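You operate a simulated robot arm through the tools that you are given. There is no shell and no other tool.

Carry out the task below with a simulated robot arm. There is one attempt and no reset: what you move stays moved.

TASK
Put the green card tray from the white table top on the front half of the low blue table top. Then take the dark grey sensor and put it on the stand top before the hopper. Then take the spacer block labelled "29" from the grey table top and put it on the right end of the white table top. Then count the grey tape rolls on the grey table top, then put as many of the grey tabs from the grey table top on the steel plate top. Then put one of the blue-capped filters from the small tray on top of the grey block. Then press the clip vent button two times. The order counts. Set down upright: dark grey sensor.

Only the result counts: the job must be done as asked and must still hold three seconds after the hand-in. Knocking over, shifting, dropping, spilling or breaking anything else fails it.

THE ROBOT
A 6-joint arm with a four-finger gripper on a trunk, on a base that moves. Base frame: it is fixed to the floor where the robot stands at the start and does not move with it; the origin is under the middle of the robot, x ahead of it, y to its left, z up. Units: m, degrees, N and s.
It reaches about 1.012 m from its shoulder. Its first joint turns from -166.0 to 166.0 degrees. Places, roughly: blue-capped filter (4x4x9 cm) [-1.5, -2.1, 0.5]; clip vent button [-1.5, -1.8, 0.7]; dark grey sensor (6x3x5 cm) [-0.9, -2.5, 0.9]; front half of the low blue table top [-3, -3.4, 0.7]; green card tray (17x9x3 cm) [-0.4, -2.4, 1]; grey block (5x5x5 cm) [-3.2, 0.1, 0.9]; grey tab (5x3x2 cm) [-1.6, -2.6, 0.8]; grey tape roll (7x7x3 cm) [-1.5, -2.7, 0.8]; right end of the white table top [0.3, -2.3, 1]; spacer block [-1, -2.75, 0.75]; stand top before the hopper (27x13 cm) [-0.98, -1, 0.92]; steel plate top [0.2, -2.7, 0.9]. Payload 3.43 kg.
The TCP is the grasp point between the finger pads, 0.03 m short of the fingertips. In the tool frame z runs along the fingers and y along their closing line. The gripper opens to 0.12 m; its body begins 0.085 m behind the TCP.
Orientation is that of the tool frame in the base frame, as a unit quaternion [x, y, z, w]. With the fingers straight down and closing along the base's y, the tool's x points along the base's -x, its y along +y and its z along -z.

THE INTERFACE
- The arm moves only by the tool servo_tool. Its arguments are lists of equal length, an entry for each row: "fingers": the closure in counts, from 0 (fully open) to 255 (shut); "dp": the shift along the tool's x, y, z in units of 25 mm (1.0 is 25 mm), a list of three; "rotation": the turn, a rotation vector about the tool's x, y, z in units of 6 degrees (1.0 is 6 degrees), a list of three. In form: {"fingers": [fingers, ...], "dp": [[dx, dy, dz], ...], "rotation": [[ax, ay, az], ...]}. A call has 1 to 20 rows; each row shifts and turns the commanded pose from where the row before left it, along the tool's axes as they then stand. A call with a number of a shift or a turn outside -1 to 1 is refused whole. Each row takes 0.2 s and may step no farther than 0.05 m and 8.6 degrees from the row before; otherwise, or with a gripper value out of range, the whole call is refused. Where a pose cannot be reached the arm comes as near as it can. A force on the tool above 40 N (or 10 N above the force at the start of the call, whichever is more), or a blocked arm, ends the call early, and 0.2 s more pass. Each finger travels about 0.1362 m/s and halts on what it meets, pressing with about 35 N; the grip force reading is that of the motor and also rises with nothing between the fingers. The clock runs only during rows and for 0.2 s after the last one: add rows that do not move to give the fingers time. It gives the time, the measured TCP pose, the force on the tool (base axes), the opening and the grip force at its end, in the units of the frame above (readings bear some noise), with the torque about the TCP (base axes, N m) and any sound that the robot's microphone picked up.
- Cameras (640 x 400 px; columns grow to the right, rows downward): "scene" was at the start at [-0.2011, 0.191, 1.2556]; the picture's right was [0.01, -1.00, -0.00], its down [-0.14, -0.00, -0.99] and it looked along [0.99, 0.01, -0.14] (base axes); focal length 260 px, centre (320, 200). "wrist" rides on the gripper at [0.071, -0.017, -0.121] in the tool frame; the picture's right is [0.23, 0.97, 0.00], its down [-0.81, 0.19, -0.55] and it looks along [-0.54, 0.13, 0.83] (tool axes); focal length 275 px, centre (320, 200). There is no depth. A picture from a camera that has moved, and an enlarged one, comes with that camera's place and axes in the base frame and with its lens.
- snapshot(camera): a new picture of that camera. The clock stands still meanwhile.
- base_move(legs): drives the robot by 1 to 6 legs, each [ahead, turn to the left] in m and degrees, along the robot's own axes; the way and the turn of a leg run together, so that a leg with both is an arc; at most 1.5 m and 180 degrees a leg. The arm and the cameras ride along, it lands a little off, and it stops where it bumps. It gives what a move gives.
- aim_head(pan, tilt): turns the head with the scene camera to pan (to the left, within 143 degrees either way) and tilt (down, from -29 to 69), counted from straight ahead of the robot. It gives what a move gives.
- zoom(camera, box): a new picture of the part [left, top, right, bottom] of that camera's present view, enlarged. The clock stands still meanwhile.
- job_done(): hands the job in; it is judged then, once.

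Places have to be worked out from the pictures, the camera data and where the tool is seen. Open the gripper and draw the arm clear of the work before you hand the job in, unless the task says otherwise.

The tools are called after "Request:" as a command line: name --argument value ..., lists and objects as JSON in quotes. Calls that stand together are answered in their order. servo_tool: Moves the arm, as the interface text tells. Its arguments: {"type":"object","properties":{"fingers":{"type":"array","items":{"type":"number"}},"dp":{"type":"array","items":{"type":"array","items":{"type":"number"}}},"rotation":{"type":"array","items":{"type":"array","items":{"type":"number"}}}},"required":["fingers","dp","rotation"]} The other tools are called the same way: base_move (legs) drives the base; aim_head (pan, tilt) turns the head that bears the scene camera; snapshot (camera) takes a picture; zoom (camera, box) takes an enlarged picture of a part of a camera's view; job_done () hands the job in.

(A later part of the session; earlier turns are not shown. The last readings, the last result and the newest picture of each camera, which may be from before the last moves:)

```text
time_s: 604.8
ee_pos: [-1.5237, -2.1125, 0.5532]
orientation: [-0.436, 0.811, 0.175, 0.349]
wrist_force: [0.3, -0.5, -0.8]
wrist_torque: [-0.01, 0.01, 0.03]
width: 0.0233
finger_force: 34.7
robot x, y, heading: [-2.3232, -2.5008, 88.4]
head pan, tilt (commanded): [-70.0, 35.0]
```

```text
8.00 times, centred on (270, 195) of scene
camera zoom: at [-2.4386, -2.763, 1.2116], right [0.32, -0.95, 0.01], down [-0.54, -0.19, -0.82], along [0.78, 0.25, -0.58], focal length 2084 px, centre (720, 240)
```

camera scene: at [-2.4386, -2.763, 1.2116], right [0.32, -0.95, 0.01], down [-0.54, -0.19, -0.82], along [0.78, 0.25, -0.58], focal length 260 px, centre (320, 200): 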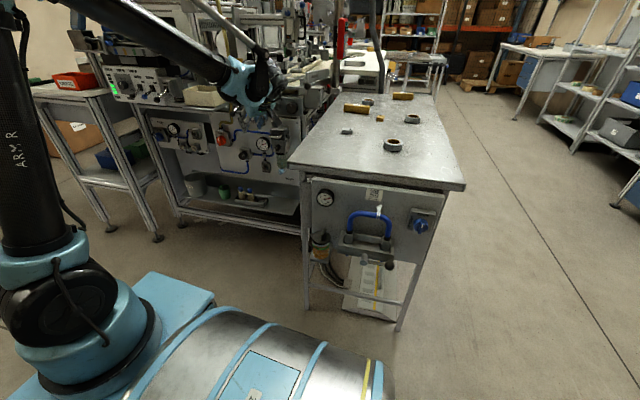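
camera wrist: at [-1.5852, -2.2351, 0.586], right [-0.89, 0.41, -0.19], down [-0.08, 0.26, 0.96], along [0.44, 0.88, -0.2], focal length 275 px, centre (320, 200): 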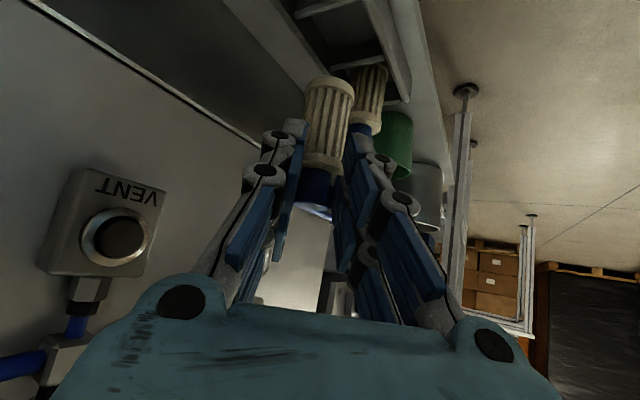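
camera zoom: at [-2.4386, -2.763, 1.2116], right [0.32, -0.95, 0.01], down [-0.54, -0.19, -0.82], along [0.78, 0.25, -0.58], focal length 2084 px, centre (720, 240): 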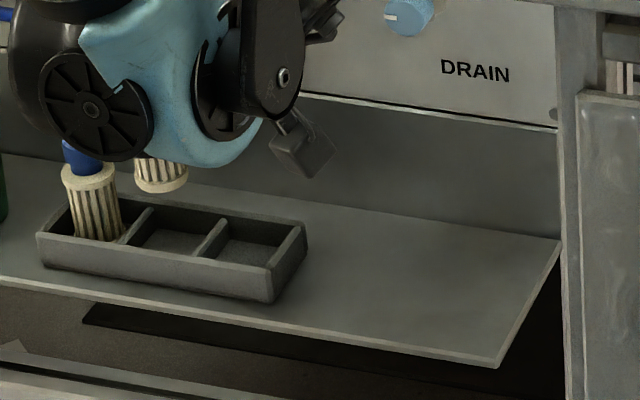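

The filter hangs upright, held by its cap; its neighbour stays in the tray. I withdraw it south-west and up, slowly.

Request:
servo_tool --fingers '[225, 225, 225, 225, 225, 225, 225, 225, 225, 225, 225]' --dp '[[0.134, 0.005, -0.427], [0.134, 0.005, -0.427], [0.134, 0.005, -0.427], [0.134, 0.005, -0.427], [0.134, 0.005, -0.427], [0.134, 0.005, -0.427], [0.134, 0.005, -0.427], [0.134, 0.005, -0.427], [0.134, 0.005, -0.427], [0.134, 0.005, -0.427], [0, 0, 0]]' --rotation '[[0, 0, 0], [0, 0, 0], [0, 0, 0], [0, 0, 0], [0, 0, 0], [0, 0, 0], [0, 0, 0], [0, 0, 0], [0, 0, 0], [0, 0, 0], [0, 0, 0]]'

Request:
servo_tool --fingers '[225, 225, 225, 225, 225, 225, 225, 225, 225, 225, 225, 225, 225, 225, 225, 225, 225, 225, 225, 225]' --dp '[[-0.4, 0, -0.45], [-0.633, 0, -0.735], [-0.633, 0, -0.735], [-0.633, 0, -0.735], [-0.633, 0, -0.735], [-0.633, 0, -0.735], [-0.633, 0, -0.735], [-0.633, 0, -0.735], [-0.633, 0, -0.735], [-0.633, 0, -0.735], [-0.633, 0, -0.735], [-0.633, 0, -0.735], [-0.633, 0, -0.735], [-0.633, 0, -0.735], [-0.633, 0, -0.735], [-0.633, 0, -0.735], [-0.633, 0, -0.735], [-0.633, 0, -0.735], [-0.633, 0, -0.735], [0, 0, 0]]' --rotation '[[0, 0, 0], [0, 0, 0], [0, 0, 0], [0, 0, 0], [0, 0, 0], [0, 0, 0], [0, 0, 0], [0, 0, 0], [0, 0, 0], [0, 0, 0], [0, 0, 0], [0, 0, 0], [0, 0, 0], [0, 0, 0], [0, 0, 0], [0, 0, 0], [0, 0, 0], [0, 0, 0], [0, 0, 0], [0, 0, 0]]'

Request:
zoom --camera "wrist" --box '[220, 50, 440, 240]'

Request:
snapshot --camera "scene"

```text
time_s: 607.2
ee_pos: [-1.5799, -2.195, 0.6022]
orientation: [-0.436, 0.811, 0.175, 0.349]
wrist_force: [0.2, 0.9, -0.3]
wrist_torque: [-0.01, 0.02, -0.02]
width: 0.0231
finger_force: 35.2
robot x, y, heading: [-2.3242, -2.5051, 88.6]
head pan, tilt (commanded): [-70.0, 35.0]
```

```text
time_s: 611.4
ee_pos: [-1.6137, -2.2228, 1.0533]
orientation: [-0.437, 0.81, 0.176, 0.349]
wrist_force: [-0.4, 0.5, -0.9]
wrist_torque: [-0.01, 0.01, -0.01]
width: 0.0233
finger_force: 35.5
robot x, y, heading: [-2.3219, -2.5016, 88.6]
head pan, tilt (commanded): [-70.0, 35.0]
```

```text
2.11 times, centred on (330, 145) of wrist
camera zoom: at [-1.6751, -2.3464, 1.0875], right [-0.89, 0.41, -0.19], down [-0.08, 0.26, 0.96], along [0.44, 0.88, -0.19], focal length 580 px, centre (299, 316)
```

zoom: 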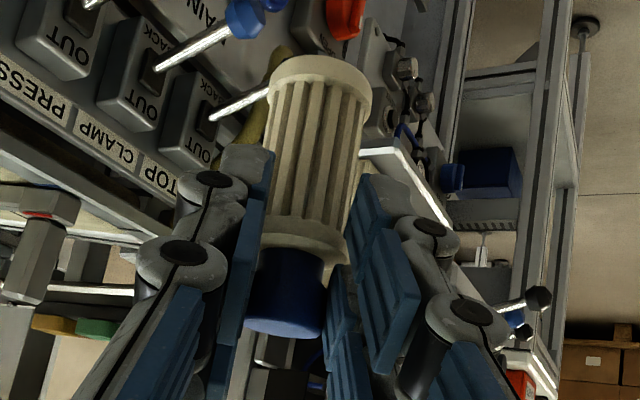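

```text
taken
camera scene: at [-2.4386, -2.763, 1.2116], right [0.32, -0.95, 0.01], down [-0.54, -0.19, -0.82], along [0.78, 0.25, -0.58], focal length 260 px, centre (320, 200)
```

scene: 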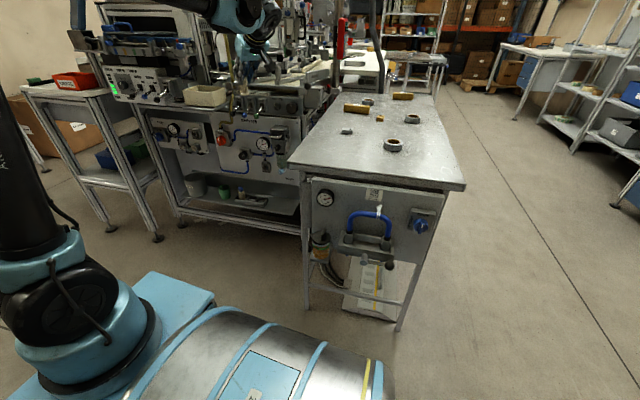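

The filter is stable. I bring it west over the aisle, then turn the hand with the arm back to the robot's front.

Request:
servo_tool --fingers '[225, 225, 225, 225, 225, 225, 225, 225, 225, 225, 225, 225, 225, 225, 225, 225, 225, 225]' --dp '[[-0.05, 0.5, -0.134], [-0.108, 0.97, -0.268], [-0.108, 0.97, -0.268], [-0.108, 0.97, -0.268], [-0.108, 0.97, -0.268], [-0.108, 0.97, -0.268], [-0.108, 0.97, -0.268], [-0.108, 0.97, -0.268], [-0.108, 0.97, -0.268], [-0.108, 0.97, -0.268], [-0.108, 0.97, -0.268], [-0.108, 0.97, -0.268], [-0.108, 0.97, -0.268], [-0.108, 0.97, -0.268], [-0.108, 0.97, -0.268], [-0.108, 0.97, -0.268], [-0.05, 0.5, -0.134], [0, 0, 0]]' --rotation '[[0, 0, 0], [0, 0, 0], [0, 0, 0], [0, 0, 0], [0, 0, 0], [0, 0, 0], [0, 0, 0], [0, 0, 0], [0, 0, 0], [0, 0, 0], [0, 0, 0], [0, 0, 0], [0, 0, 0], [0, 0, 0], [0, 0, 0], [0, 0, 0], [0, 0, 0], [0, 0, 0]]'

Request:
snapshot --camera "wrist"

```text
time_s: 615.2
ee_pos: [-1.9632, -2.0453, 1.1497]
orientation: [-0.436, 0.811, 0.175, 0.349]
wrist_force: [1.4, 0.0, -0.4]
wrist_torque: [-0.03, -0.01, 0.02]
width: 0.0232
finger_force: 35.0
robot x, y, heading: [-2.3214, -2.4998, 88.3]
head pan, tilt (commanded): [-70.0, 35.0]
```

```text
taken
camera wrist: at [-2.0257, -2.1669, 1.1827], right [-0.89, 0.41, -0.19], down [-0.08, 0.26, 0.96], along [0.44, 0.88, -0.19], focal length 275 px, centre (320, 200)
```

wrist: 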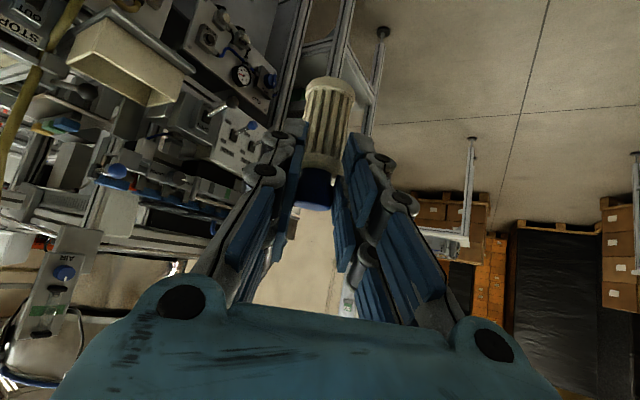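

I keep the filter in this pose beside the robot (clear of the aisle obstacles), raise it a little more, and drive north.

Request:
servo_tool --fingers '[225, 225, 225, 225, 225, 225]' --dp '[[-0.72, -0.02, -0.696], [-0.72, -0.02, -0.696], [-0.72, -0.02, -0.696], [-0.72, -0.02, -0.696], [-0.72, -0.02, -0.696], [0, 0, 0]]' --rotation '[[0, 0, 0], [0, 0, 0], [0, 0, 0], [0, 0, 0], [0, 0, 0], [0, 0, 0]]'

Request:
base_move --legs '[[1.5, 0], [0.55, 0]]'

Request:
aim_head --pan 40 --tilt 25

Request:
snapshot --camera "scene"

Request:
aim_head --pan -20 --tilt 25

Request:
snapshot --camera "scene"

Request:
snapshot --camera "wrist"

```text
time_s: 616.6
ee_pos: [-1.9634, -2.0431, 1.2735]
orientation: [-0.436, 0.81, 0.174, 0.35]
wrist_force: [-0.8, 0.3, -0.8]
wrist_torque: [-0.01, -0.02, -0.01]
width: 0.0229
finger_force: 35.0
robot x, y, heading: [-2.3236, -2.5036, 88.6]
head pan, tilt (commanded): [-70.0, 35.0]
```

```text
time_s: 627.0
ee_pos: [-1.9286, 0.0187, 1.2735]
orientation: [-0.44, 0.809, 0.176, 0.349]
wrist_force: [0.2, 0.4, -1.0]
wrist_torque: [0.0, -0.01, 0.0]
width: 0.0232
finger_force: 34.8
robot x, y, heading: [-2.2866, -0.4403, 89.1]
head pan, tilt (commanded): [-70.0, 35.0]
```

```text
time_s: 628.9
ee_pos: [-1.9293, 0.0049, 1.2803]
orientation: [-0.438, 0.807, 0.181, 0.352]
wrist_force: [0.4, 0.3, -0.4]
wrist_torque: [-0.03, 0.02, 0.01]
width: 0.0232
finger_force: 35.5
robot x, y, heading: [-2.2849, -0.4452, 89.0]
head pan, tilt (commanded): [40.0, 25.0]
```

```text
taken
camera scene: at [-2.5394, -0.6606, 1.2268], right [0.78, 0.63, -0.01], down [0.26, -0.34, -0.9], along [-0.57, 0.7, -0.43], focal length 260 px, centre (320, 200)
```

scene: 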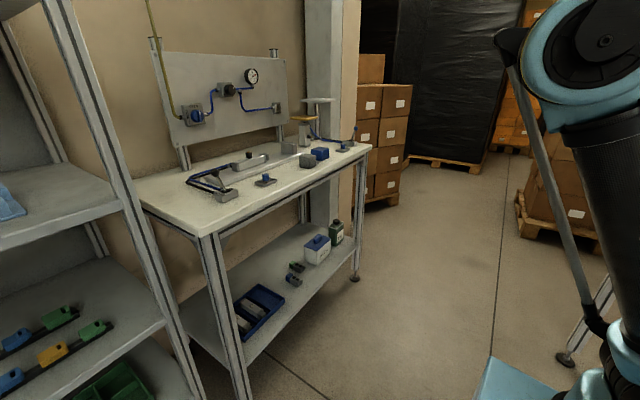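

```text
time_s: 630.2
ee_pos: [-1.9285, 0.0052, 1.2807]
orientation: [-0.436, 0.807, 0.181, 0.354]
wrist_force: [-0.1, 0.7, -0.4]
wrist_torque: [-0.02, 0.04, 0.02]
width: 0.023
finger_force: 35.5
robot x, y, heading: [-2.2832, -0.4469, 89.2]
head pan, tilt (commanded): [-20.0, 25.0]
```

```text
taken
camera scene: at [-2.4485, -0.6464, 1.2266], right [0.93, -0.36, 0.0], down [-0.15, -0.41, -0.9], along [0.33, 0.84, -0.43], focal length 260 px, centre (320, 200)
```

scene: 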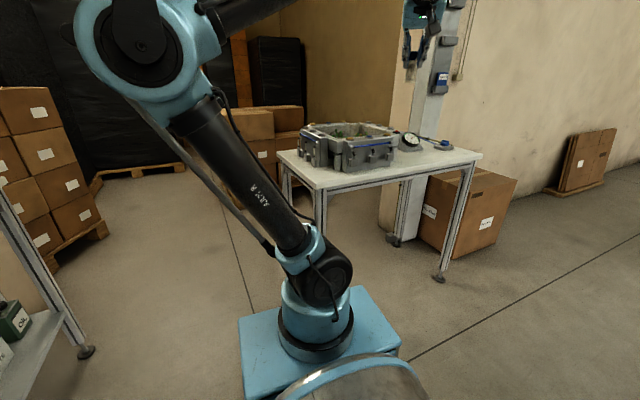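

```text
taken
camera wrist: at [-1.9904, -0.1186, 1.3119], right [-0.9, 0.4, -0.18], down [-0.09, 0.24, 0.97], along [0.44, 0.88, -0.18], focal length 275 px, centre (320, 200)
```

wrist: 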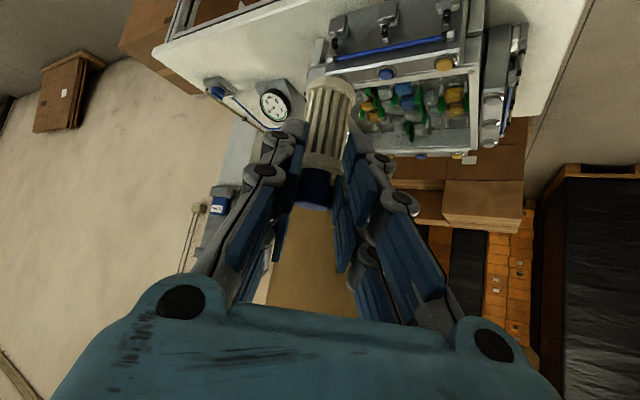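

The bench with the grey block is at my left. I zoom there to find the grey block.

Request:
aim_head --pan 50 --tilt 25

Request:
zoom --camera "scene" --box '[200, 80, 440, 240]'

Request:
zoom --camera "scene" --box '[280, 110, 440, 210]'

```text
time_s: 631.6
ee_pos: [-1.929, 0.0053, 1.279]
orientation: [-0.437, 0.807, 0.181, 0.353]
wrist_force: [0.1, -0.6, 0.0]
wrist_torque: [0.02, 0.04, 0.01]
width: 0.0231
finger_force: 35.1
robot x, y, heading: [-2.2819, -0.4435, 89.0]
head pan, tilt (commanded): [50.0, 25.0]
```

```text
2.50 times, centred on (320, 160) of scene
camera zoom: at [-2.551, -0.6717, 1.227], right [0.66, 0.75, -0.01], down [0.32, -0.29, -0.9], along [-0.68, 0.59, -0.43], focal length 651 px, centre (320, 300)
```

zoom: 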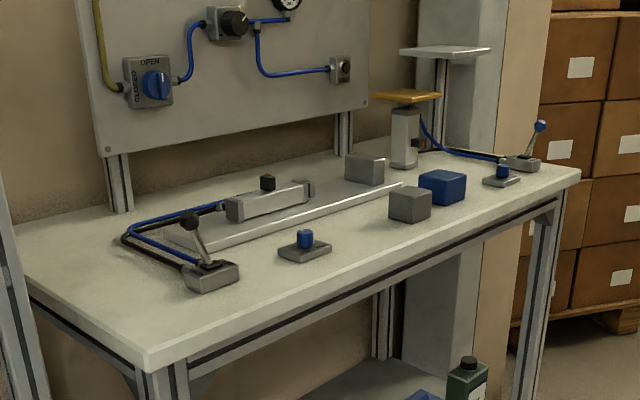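

```text
4.00 times, centred on (360, 160) of scene
camera zoom: at [-2.551, -0.6717, 1.227], right [0.66, 0.75, -0.01], down [0.32, -0.29, -0.9], along [-0.68, 0.59, -0.43], focal length 1042 px, centre (160, 360)
```

zoom: 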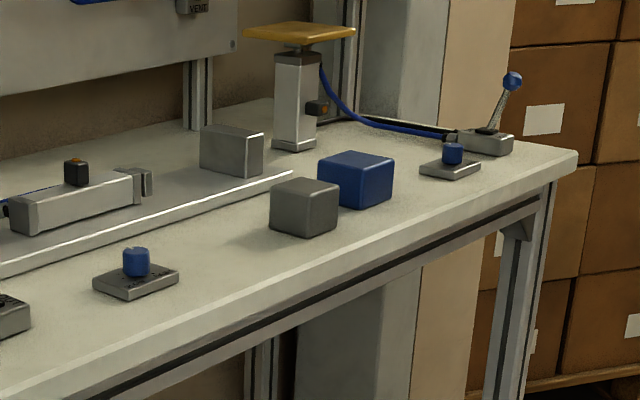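

The grey cube is at about (-3.22, 0.105), top z≈0.925, beside a blue cube. I turn left to face the bench.

Request:
base_move --legs '[[0, 90]]'

Request:
aim_head --pan -20 --tilt 20

Request:
snapshot --camera "scene"

Request:
snapshot --camera "wrist"

```text
time_s: 636.4
ee_pos: [-2.7398, -0.0921, 1.28]
orientation: [0.882, -0.256, -0.378, -0.119]
wrist_force: [-0.8, 0.3, -0.8]
wrist_torque: [0.02, 0.0, -0.02]
width: 0.0229
finger_force: 34.7
robot x, y, heading: [-2.2859, -0.4345, 179.6]
head pan, tilt (commanded): [50.0, 25.0]
```

```text
time_s: 637.8
ee_pos: [-2.7257, -0.0934, 1.2863]
orientation: [0.879, -0.257, -0.384, -0.118]
wrist_force: [0.5, 0.3, 0.4]
wrist_torque: [-0.01, -0.01, 0.01]
width: 0.0232
finger_force: 34.9
robot x, y, heading: [-2.2887, -0.4325, 180.0]
head pan, tilt (commanded): [-20.0, 20.0]
```

```text
taken
camera scene: at [-2.0815, -0.5911, 1.2347], right [0.35, 0.94, 0.0], down [0.33, -0.12, -0.94], along [-0.88, 0.33, -0.35], focal length 260 px, centre (320, 200)
```

scene: 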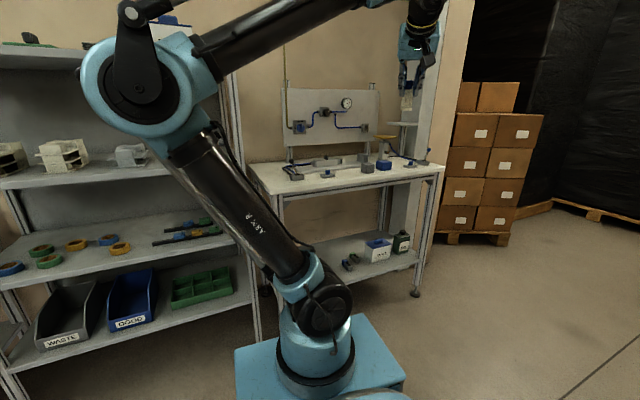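

```text
taken
camera wrist: at [-2.6007, -0.1535, 1.316], right [-0.39, -0.9, -0.18], down [-0.23, -0.09, 0.97], along [-0.89, 0.42, -0.17], focal length 275 px, centre (320, 200)
```

wrist: 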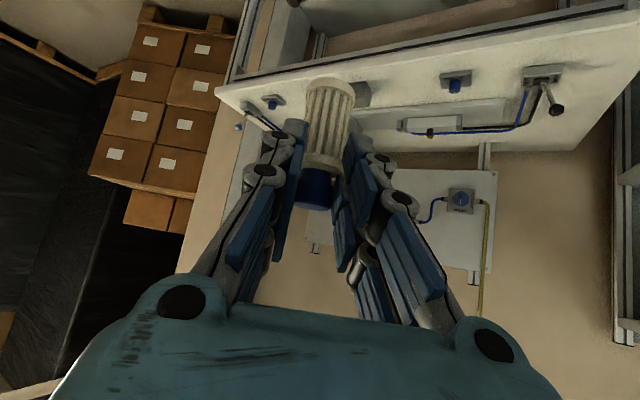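

I zoom both cameras for the block position and the filter's uprightness.

Request:
zoom --camera "scene" --box '[300, 120, 440, 210]'

Request:
zoom --camera "scene" --box '[370, 20, 470, 130]'

Request:
zoom --camera "wrist" --box '[240, 40, 440, 220]'

```text
4.44 times, centred on (370, 165) of scene
camera zoom: at [-2.0815, -0.5911, 1.2347], right [0.35, 0.94, 0.0], down [0.33, -0.12, -0.94], along [-0.88, 0.33, -0.35], focal length 1158 px, centre (98, 356)
```

zoom: 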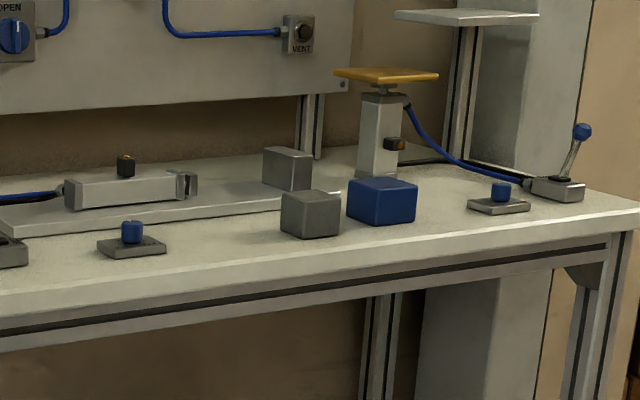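

```text
3.64 times, centred on (420, 75) of scene
camera zoom: at [-2.0815, -0.5911, 1.2347], right [0.35, 0.94, 0.0], down [0.33, -0.12, -0.94], along [-0.88, 0.33, -0.35], focal length 947 px, centre (-44, 654)
```

zoom: 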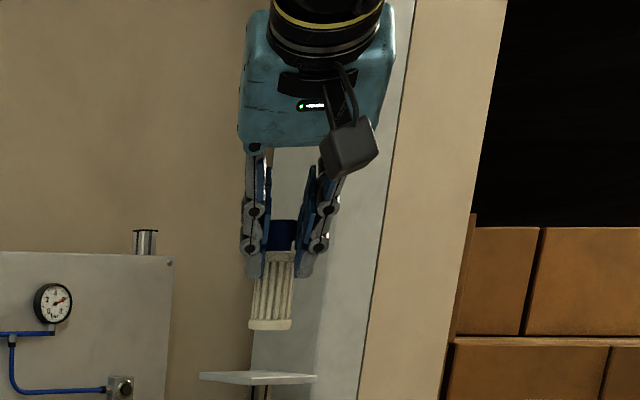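

```text
2.22 times, centred on (340, 130) of wrist
camera zoom: at [-2.6007, -0.1535, 1.316], right [-0.39, -0.9, -0.18], down [-0.23, -0.09, 0.97], along [-0.89, 0.42, -0.17], focal length 612 px, centre (276, 356)
```

zoom: 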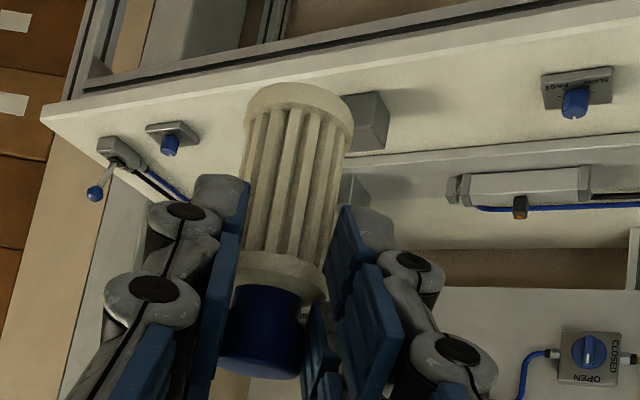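

The scene view shows the filter upright sideways, but the wrist view indicates its bottom tilts ~10° forward. I rotate the hand 10° about the closing axis to bring it vertical and check.

Request:
servo_tool --fingers '[225, 225, 225, 225]' --dp '[[0, 0, 0], [0, 0, 0], [0, 0, 0], [0, 0, 0]]' --rotation '[[0, 0.83, 0], [0, 0.83, 0], [0, 0, 0], [0, 0, 0]]'

Request:
zoom --camera "wrist" --box '[240, 40, 440, 220]'

Request:
zoom --camera "scene" --box '[380, 60, 440, 120]'

```text
time_s: 638.8
ee_pos: [-2.7266, -0.0921, 1.286]
orientation: [0.909, -0.266, -0.306, -0.097]
wrist_force: [0.5, -0.2, 0.0]
wrist_torque: [0.02, 0.02, 0.03]
width: 0.0229
finger_force: 34.8
robot x, y, heading: [-2.2838, -0.4307, 179.7]
head pan, tilt (commanded): [-20.0, 20.0]
```

```text
2.22 times, centred on (340, 130) of wrist
camera zoom: at [-2.6065, -0.1496, 1.339], right [-0.37, -0.92, -0.15], down [-0.37, 0.0, 0.93], along [-0.85, 0.4, -0.34], focal length 612 px, centre (276, 356)
```

zoom: 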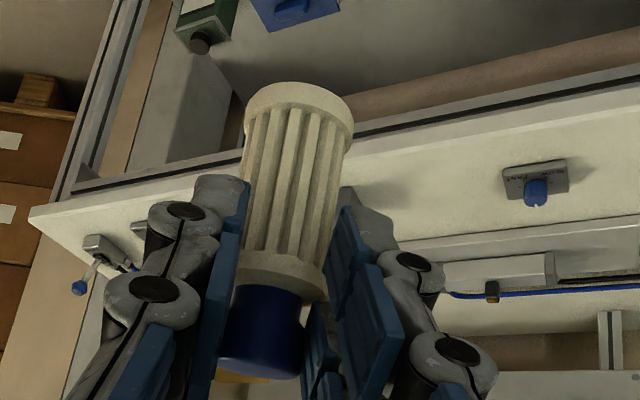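

```text
6.67 times, centred on (410, 90) of scene
camera zoom: at [-2.0815, -0.591, 1.2347], right [0.35, 0.94, 0.0], down [0.33, -0.12, -0.94], along [-0.88, 0.33, -0.35], focal length 1737 px, centre (-280, 933)
```

zoom: 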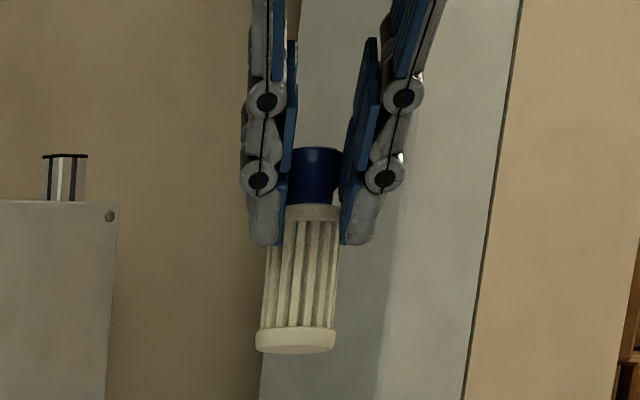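

I look closer at the filter's rims in the scene view to judge its tilt reliably.

Request:
zoom --camera "scene" --box '[395, 78, 427, 118]'

Request:
zoom --camera "wrist" --box '[280, 70, 380, 220]'

```text
10.00 times, centred on (411, 98) of scene
camera zoom: at [-2.0815, -0.591, 1.2347], right [0.35, 0.94, 0.0], down [0.33, -0.12, -0.94], along [-0.88, 0.33, -0.35], focal length 2605 px, centre (-590, 1220)
```

zoom: 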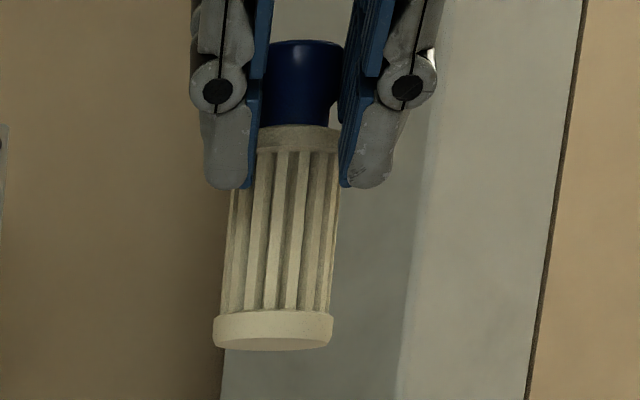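

```text
2.67 times, centred on (330, 145) of wrist
camera zoom: at [-2.6065, -0.1496, 1.339], right [-0.37, -0.92, -0.15], down [-0.37, 0.0, 0.93], along [-0.85, 0.4, -0.34], focal length 734 px, centre (293, 347)
```

zoom: 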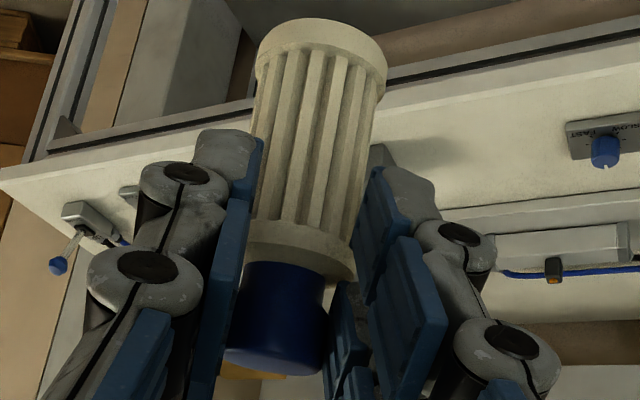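

The bottom face is visible, so the earlier pose was nearer vertical; I rotate back 8.5° and re-check.

Request:
servo_tool --fingers '[225, 225, 225, 225]' --dp '[[0, 0, 0], [0, 0, 0], [0, 0, 0], [0, 0, 0]]' --rotation '[[0, -0.71, 0], [0, -0.71, 0], [0, 0, 0], [0, 0, 0]]'

Request:
zoom --camera "scene" --box '[395, 78, 427, 118]'

```text
time_s: 639.8
ee_pos: [-2.7241, -0.0926, 1.286]
orientation: [0.884, -0.258, -0.374, -0.115]
wrist_force: [-0.3, 0.3, -0.7]
wrist_torque: [0.01, 0.01, -0.01]
width: 0.023
finger_force: 35.3
robot x, y, heading: [-2.2877, -0.4306, 179.5]
head pan, tilt (commanded): [-20.0, 20.0]
```

```text
10.00 times, centred on (411, 98) of scene
camera zoom: at [-2.0815, -0.591, 1.2347], right [0.35, 0.94, 0.0], down [0.33, -0.12, -0.94], along [-0.88, 0.33, -0.35], focal length 2605 px, centre (-590, 1220)
```

zoom: 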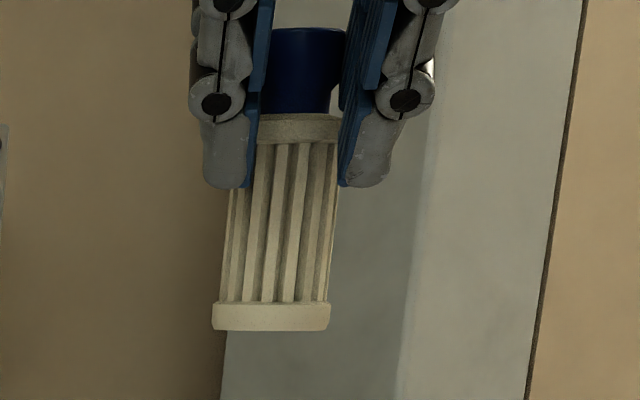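

Edge-on bottom: the filter is vertical within ~2°. I move it above the grey block, keeping 15 cm of height.

Request:
servo_tool --fingers '[225, 225, 225, 225, 225, 225, 225, 225, 225, 225, 225, 225, 225, 225, 225, 225, 225, 225, 225, 225]' --dp '[[-0.557, 0.246, 0.947], [-0.557, 0.246, 0.947], [-0.557, 0.246, 0.947], [-0.557, 0.246, 0.947], [-0.557, 0.246, 0.947], [-0.557, 0.246, 0.947], [-0.557, 0.246, 0.947], [-0.557, 0.246, 0.947], [-0.557, 0.246, 0.947], [-0.557, 0.246, 0.947], [-0.557, 0.246, 0.947], [-0.557, 0.246, 0.947], [-0.557, 0.246, 0.947], [-0.557, 0.246, 0.947], [-0.557, 0.246, 0.947], [-0.557, 0.246, 0.947], [-0.557, 0.246, 0.947], [-0.557, 0.246, 0.947], [0, 0, 0], [0, 0, 0]]' --rotation '[[0, -0.2, 0], [0, 0, 0], [0, 0, 0], [0, 0, 0], [0, 0, 0], [0, 0, 0], [0, 0, 0], [0, 0, 0], [0, 0, 0], [0, 0, 0], [0, 0, 0], [0, 0, 0], [0, 0, 0], [0, 0, 0], [0, 0, 0], [0, 0, 0], [0, 0, 0], [0, 0, 0], [0, 0, 0], [0, 0, 0]]'

Request:
snapshot --camera "scene"

Request:
zoom --camera "scene" --box '[320, 100, 420, 190]'

Request:
snapshot --camera "wrist"

```text
time_s: 644.0
ee_pos: [-3.1895, 0.0753, 1.1756]
orientation: [0.88, -0.257, -0.383, -0.117]
wrist_force: [-0.4, 0.5, -0.6]
wrist_torque: [-0.02, -0.04, -0.01]
width: 0.0231
finger_force: 34.8
robot x, y, heading: [-2.2841, -0.4306, 179.5]
head pan, tilt (commanded): [-20.0, 20.0]
```

```text
taken
camera scene: at [-2.0816, -0.591, 1.2348], right [0.35, 0.94, 0.0], down [0.33, -0.12, -0.94], along [-0.88, 0.33, -0.35], focal length 260 px, centre (320, 200)
```

scene: 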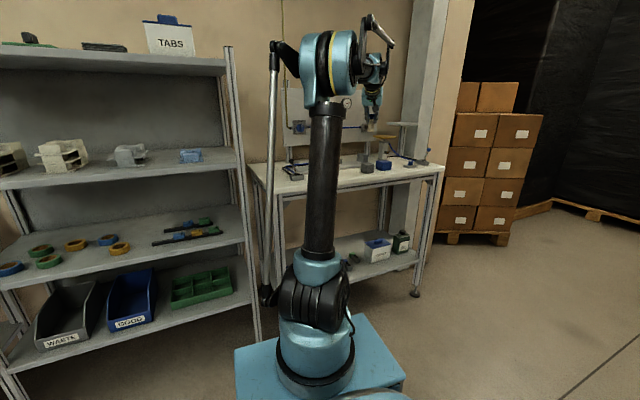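

```text
4.44 times, centred on (370, 145) of scene
camera zoom: at [-2.0816, -0.591, 1.2348], right [0.35, 0.94, 0.0], down [0.33, -0.12, -0.94], along [-0.88, 0.33, -0.35], focal length 1158 px, centre (98, 444)
```

zoom: 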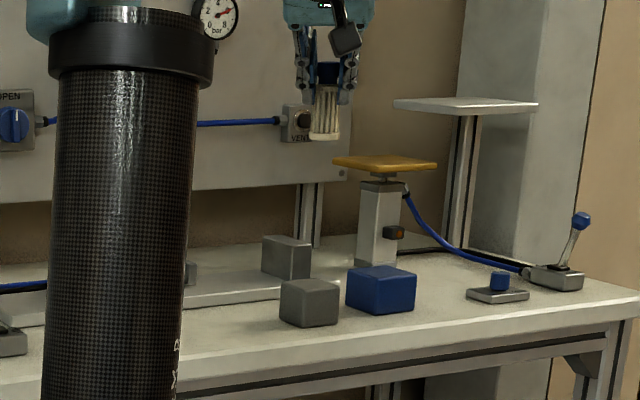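

```text
taken
camera wrist: at [-3.0659, 0.0144, 1.2062], right [-0.39, -0.9, -0.18], down [-0.23, -0.09, 0.97], along [-0.89, 0.42, -0.17], focal length 275 px, centre (320, 200)
```

wrist: 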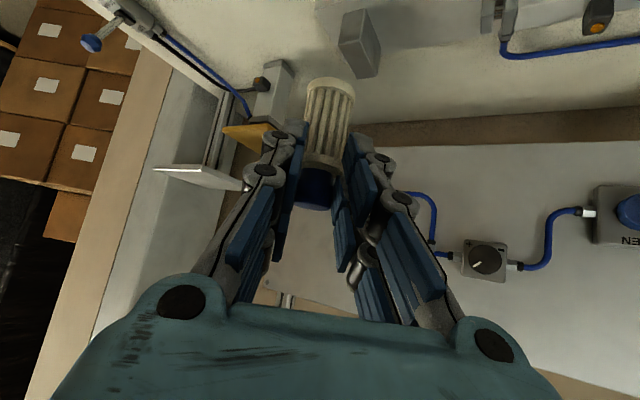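

Lateral comparison in the same view shows the filter ~6 mm to the right of the block centre. I correct that and lower to about 5 cm above the block for a closer alignment.

Request:
servo_tool --fingers '[225, 225, 225, 225, 225, 225, 225, 225]' --dp '[[0, 0.23, 0], [0.49, 0.005, 0.454], [0.49, 0.005, 0.454], [0.49, 0.005, 0.454], [0.49, 0.005, 0.454], [0.49, 0.005, 0.454], [0.49, 0.005, 0.454], [0, 0, 0]]' --rotation '[[0, 0, 0], [0, 0, 0], [0, 0, 0], [0, 0, 0], [0, 0, 0], [0, 0, 0], [0, 0, 0], [0, 0, 0]]'

Request:
snapshot --camera "wrist"

Request:
zoom --camera "scene" --box '[340, 110, 420, 180]'

```text
time_s: 645.8
ee_pos: [-3.1924, 0.0696, 1.0759]
orientation: [0.88, -0.257, -0.382, -0.117]
wrist_force: [0.3, 0.6, -0.6]
wrist_torque: [-0.02, -0.01, 0.01]
width: 0.0233
finger_force: 34.8
robot x, y, heading: [-2.2864, -0.4314, 179.8]
head pan, tilt (commanded): [-20.0, 20.0]
```

```text
taken
camera wrist: at [-3.0679, 0.0086, 1.1067], right [-0.39, -0.9, -0.18], down [-0.23, -0.09, 0.97], along [-0.89, 0.42, -0.17], focal length 275 px, centre (320, 200)
```

wrist: 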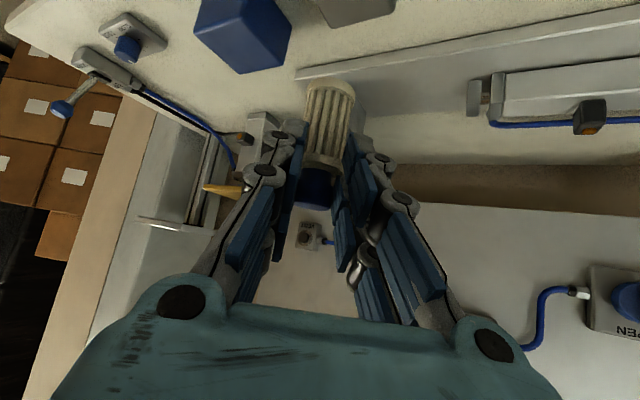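

```text
5.71 times, centred on (380, 145) of scene
camera zoom: at [-2.0816, -0.591, 1.2348], right [0.35, 0.94, 0.0], down [0.33, -0.12, -0.94], along [-0.88, 0.33, -0.35], focal length 1489 px, centre (-23, 514)
```

zoom: 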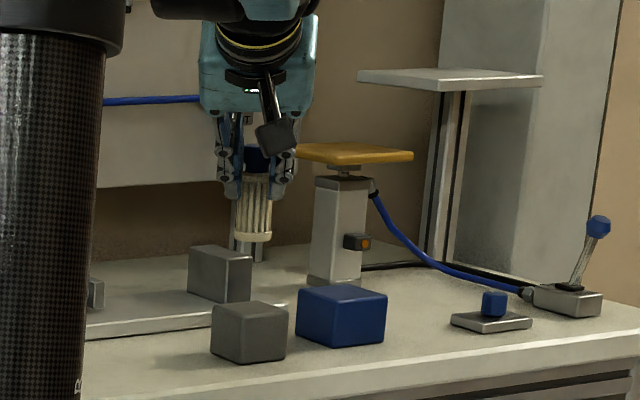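

The block is just entering the wrist view at the top. I zoom there.

Request:
zoom --camera "wrist" --box '[200, 0, 440, 130]'

```text
2.67 times, centred on (320, 65) of wrist
camera zoom: at [-3.0679, 0.0086, 1.1067], right [-0.39, -0.9, -0.18], down [-0.23, -0.09, 0.97], along [-0.89, 0.42, -0.17], focal length 734 px, centre (320, 560)
```

zoom: 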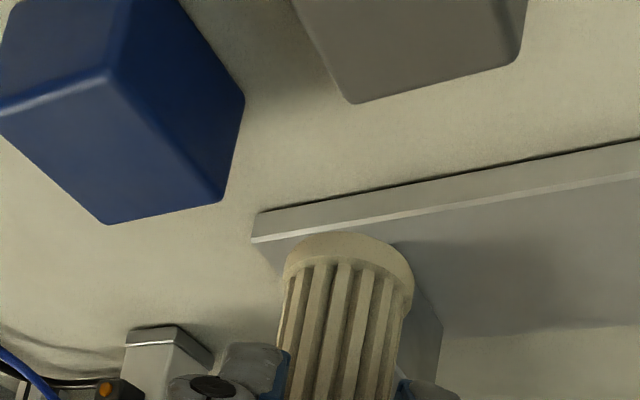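

The block's far top edge shows its centre at about (-3.207, 0.081), top z≈0.938; the filter is ~1 cm too far in. I move back 1 cm and lower to ~2 cm above the block.

Request:
servo_tool --fingers '[225, 225, 225, 225, 225]' --dp '[[0.363, 0, 0.198], [0.363, 0, 0.198], [0.363, 0, 0.198], [0.363, 0, 0.198], [0, 0, 0]]' --rotation '[[0, 0, 0], [0, 0, 0], [0, 0, 0], [0, 0, 0], [0, 0, 0]]'

Request:
snapshot --camera "wrist"

Request:
zoom --camera "wrist" --box '[230, 0, 430, 130]'

Request:
zoom --camera "scene" --box '[350, 130, 410, 180]'

```text
time_s: 647.0
ee_pos: [-3.1831, 0.0651, 1.0376]
orientation: [0.88, -0.257, -0.382, -0.117]
wrist_force: [-0.2, 0.6, -0.1]
wrist_torque: [0.01, -0.03, 0.01]
width: 0.0233
finger_force: 35.3
robot x, y, heading: [-2.2875, -0.43, 179.7]
head pan, tilt (commanded): [-20.0, 20.0]
```

```text
taken
camera wrist: at [-3.0588, 0.0043, 1.0676], right [-0.39, -0.9, -0.18], down [-0.23, -0.09, 0.97], along [-0.89, 0.42, -0.17], focal length 275 px, centre (320, 200)
```

wrist: 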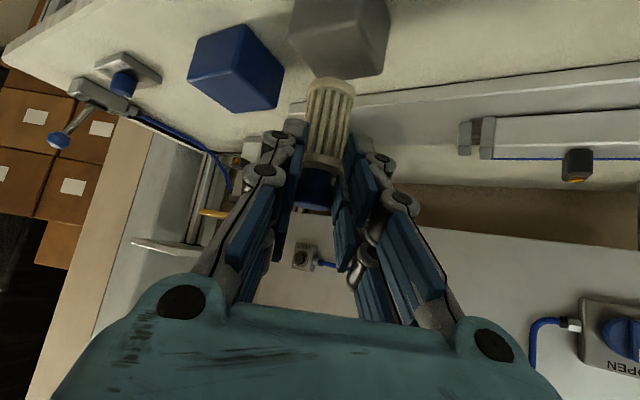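

```text
3.08 times, centred on (330, 65) of wrist
camera zoom: at [-3.0588, 0.0043, 1.0676], right [-0.39, -0.9, -0.18], down [-0.23, -0.09, 0.97], along [-0.89, 0.42, -0.17], focal length 847 px, centre (289, 615)
```

zoom: 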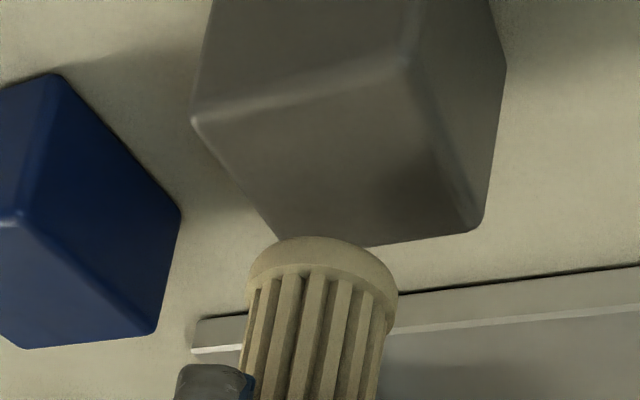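

```text
8.00 times, centred on (380, 155) of scene
camera zoom: at [-2.0816, -0.591, 1.2348], right [0.35, 0.94, 0.0], down [0.33, -0.12, -0.94], along [-0.88, 0.33, -0.35], focal length 2084 px, centre (-160, 560)
```

zoom: 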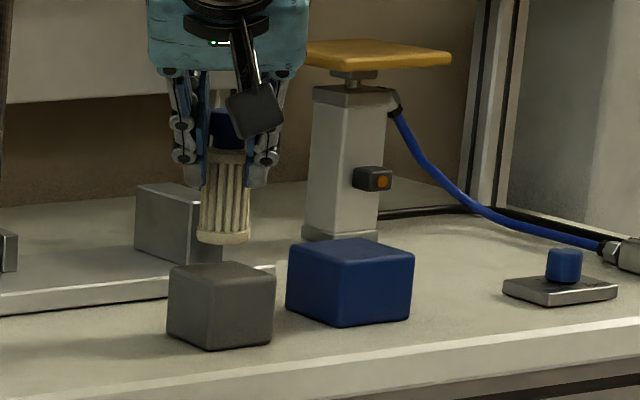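

Top-face corners give the block centre (-3.208, 0.083); the filter's base is over it within a few millimetres. I lower slowly straight down.

Request:
servo_tool --fingers '[225, 225, 225, 225, 225]' --dp '[[0.118, 0, 0.109], [0.118, 0, 0.109], [0.118, 0, 0.109], [0.088, 0, 0.082], [0, 0, 0]]' --rotation '[[0, 0, 0], [0, 0, 0], [0, 0, 0], [0, 0, 0], [0, 0, 0]]'

Request:
zoom --camera "wrist" --box '[230, 0, 430, 130]'

Request:
zoom --camera "scene" --box '[350, 130, 410, 180]'

```text
time_s: 648.2
ee_pos: [-3.1838, 0.0654, 1.0219]
orientation: [0.88, -0.257, -0.383, -0.117]
wrist_force: [0.2, 0.1, -0.2]
wrist_torque: [-0.01, -0.01, 0.02]
width: 0.0232
finger_force: 34.7
robot x, y, heading: [-2.2896, -0.4317, 179.8]
head pan, tilt (commanded): [-20.0, 20.0]
```

```text
3.08 times, centred on (330, 65) of wrist
camera zoom: at [-3.0588, 0.0046, 1.0527], right [-0.39, -0.9, -0.18], down [-0.23, -0.09, 0.97], along [-0.89, 0.42, -0.17], focal length 847 px, centre (289, 615)
```

zoom: 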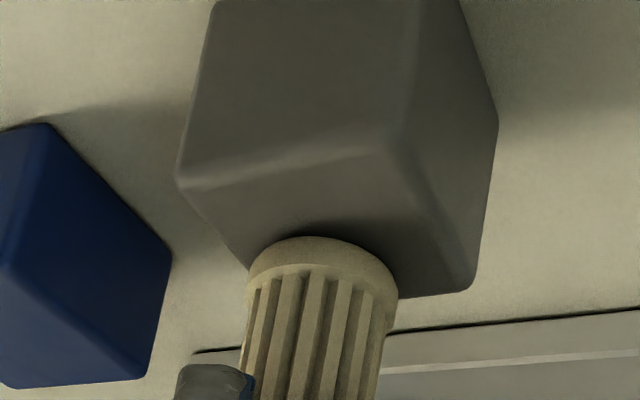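

```text
8.00 times, centred on (380, 155) of scene
camera zoom: at [-2.0816, -0.591, 1.2348], right [0.35, 0.94, 0.0], down [0.33, -0.12, -0.94], along [-0.88, 0.33, -0.35], focal length 2084 px, centre (-160, 560)
```

zoom: 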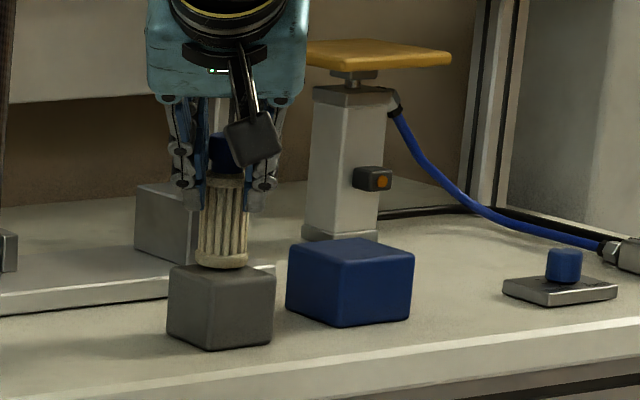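

By the ellipse of the base rim, the filter is still ~5 mm too far in and about 7 mm above. I shift back 5 mm and continue down in tiny steps.

Request:
servo_tool --fingers '[225, 225, 225, 225]' --dp '[[0.136, 0, -0.147], [0.044, 0, 0.041], [0.044, 0, 0.041], [0, 0, 0]]' --rotation '[[0, 0, 0], [0, 0, 0], [0, 0, 0], [0, 0, 0]]'

Request:
zoom --camera "wrist" --box '[230, 0, 430, 130]'

Request:
zoom --camera "scene" --box '[360, 135, 400, 175]'

```text
time_s: 649.2
ee_pos: [-3.1794, 0.0628, 1.02]
orientation: [0.88, -0.257, -0.383, -0.117]
wrist_force: [-3.7, 1.0, 20.0]
wrist_torque: [0.31, 0.62, 0.05]
width: 0.0234
finger_force: 35.6
robot x, y, heading: [-2.284, -0.4306, 179.7]
head pan, tilt (commanded): [-20.0, 20.0]
```

```text
3.08 times, centred on (330, 65) of wrist
camera zoom: at [-3.054, 0.0026, 1.0498], right [-0.39, -0.9, -0.18], down [-0.23, -0.09, 0.97], along [-0.89, 0.42, -0.17], focal length 847 px, centre (289, 615)
```

zoom: 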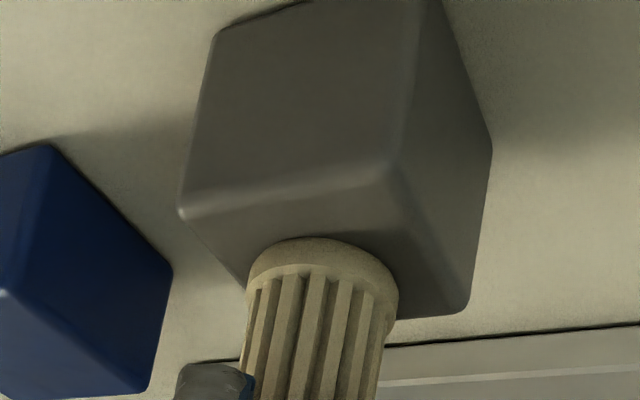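

```text
10.00 times, centred on (380, 155) of scene
camera zoom: at [-2.081, -0.5913, 1.2346], right [0.35, 0.94, 0.0], down [0.33, -0.12, -0.94], along [-0.88, 0.33, -0.35], focal length 2605 px, centre (-280, 650)
```

zoom: 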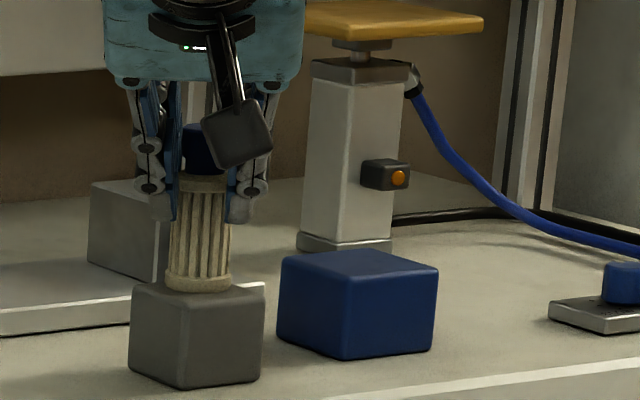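

Contact at 20 N. The base is ~6.5 mm off the block centre; I lift 4 mm, shift back 6 mm and set down again.

Request:
servo_tool --fingers '[225, 225, 225, 225, 225]' --dp '[[-0.088, 0, -0.082], [-0.06, 0, -0.055], [0.163, -0.05, -0.176], [0.06, 0, 0.055], [0, 0, 0]]' --rotation '[[0, 0, 0], [0, 0, 0], [0, 0, 0], [0, 0, 0], [0, 0, 0]]'

Request:
zoom --camera "wrist" --box '[230, 0, 430, 130]'

Request:
zoom --camera "scene" --box '[360, 135, 400, 175]'

```text
time_s: 650.4
ee_pos: [-3.1733, 0.0605, 1.0206]
orientation: [0.88, -0.257, -0.383, -0.117]
wrist_force: [-0.2, 0.0, 0.9]
wrist_torque: [0.0, -0.02, 0.02]
width: 0.0232
finger_force: 34.9
robot x, y, heading: [-2.2833, -0.4291, 179.6]
head pan, tilt (commanded): [-20.0, 20.0]
```

```text
3.08 times, centred on (330, 65) of wrist
camera zoom: at [-3.0491, 0.0006, 1.0517], right [-0.39, -0.9, -0.18], down [-0.23, -0.09, 0.97], along [-0.89, 0.42, -0.17], focal length 847 px, centre (289, 615)
```

zoom: 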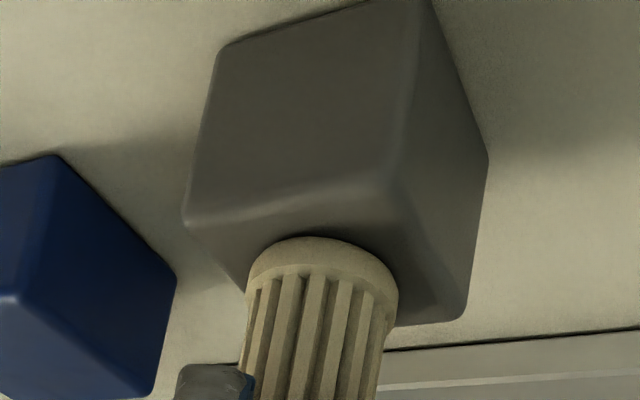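

```text
10.00 times, centred on (380, 155) of scene
camera zoom: at [-2.0816, -0.591, 1.2348], right [0.35, 0.94, 0.0], down [0.33, -0.12, -0.94], along [-0.88, 0.33, -0.35], focal length 2605 px, centre (-280, 650)
```

zoom: 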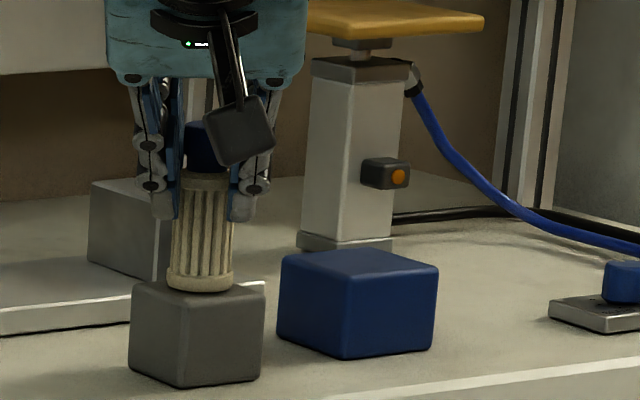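

Now well centred. I lower the last ~2 mm to contact.

Request:
servo_tool --fingers '[225, 225, 225]' --dp '[[0.022, 0, 0.02], [0.022, 0, 0.02], [0, 0, 0]]' --rotation '[[0, 0, 0], [0, 0, 0], [0, 0, 0]]'

Request:
zoom --camera "wrist" --box '[230, 0, 430, 130]'

```text
time_s: 651.2
ee_pos: [-3.1744, 0.0605, 1.0204]
orientation: [0.88, -0.257, -0.382, -0.117]
wrist_force: [0.2, 0.5, 0.5]
wrist_torque: [-0.01, -0.01, -0.05]
width: 0.0231
finger_force: 34.9
robot x, y, heading: [-2.2849, -0.4329, 179.6]
head pan, tilt (commanded): [-20.0, 20.0]
```

```text
3.08 times, centred on (330, 65) of wrist
camera zoom: at [-3.0494, 0.0003, 1.0509], right [-0.39, -0.9, -0.18], down [-0.23, -0.09, 0.97], along [-0.89, 0.42, -0.17], focal length 847 px, centre (289, 615)
```

zoom: 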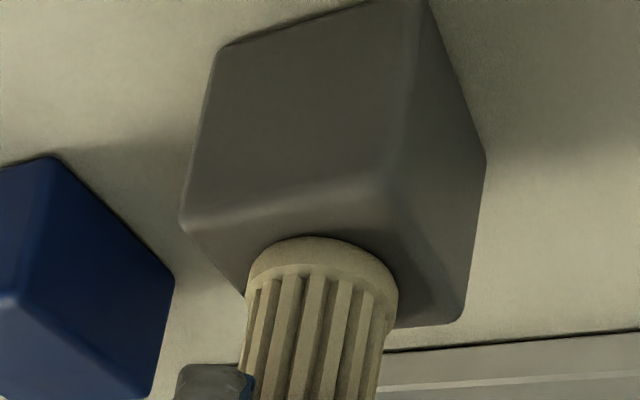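

Request:
servo_tool --fingers '[225, 225, 225]' --dp '[[0.03, 0, 0.027], [0.022, 0, 0.02], [0, 0, 0]]' --rotation '[[0, 0, 0], [0, 0, 0], [0, 0, 0]]'

Request:
servo_tool --fingers '[225, 225]' --dp '[[0.022, 0, 0.02], [0, 0, 0]]' --rotation '[[0, 0, 0], [0, 0, 0]]'

```text
time_s: 652.0
ee_pos: [-3.174, 0.0604, 1.0205]
orientation: [0.88, -0.256, -0.383, -0.117]
wrist_force: [-2.0, 1.2, 15.6]
wrist_torque: [0.33, 0.45, 0.0]
width: 0.023
finger_force: 35.1
robot x, y, heading: [-2.2886, -0.4275, 179.6]
head pan, tilt (commanded): [-20.0, 20.0]
```

```text
time_s: 652.6
ee_pos: [-3.1733, 0.0614, 1.0202]
orientation: [0.879, -0.257, -0.383, -0.118]
wrist_force: [-4.2, 2.6, 31.5]
wrist_torque: [0.54, 0.92, 0.0]
width: 0.0229
finger_force: 35.3
robot x, y, heading: [-2.286, -0.4293, 179.5]
head pan, tilt (commanded): [-20.0, 20.0]
```

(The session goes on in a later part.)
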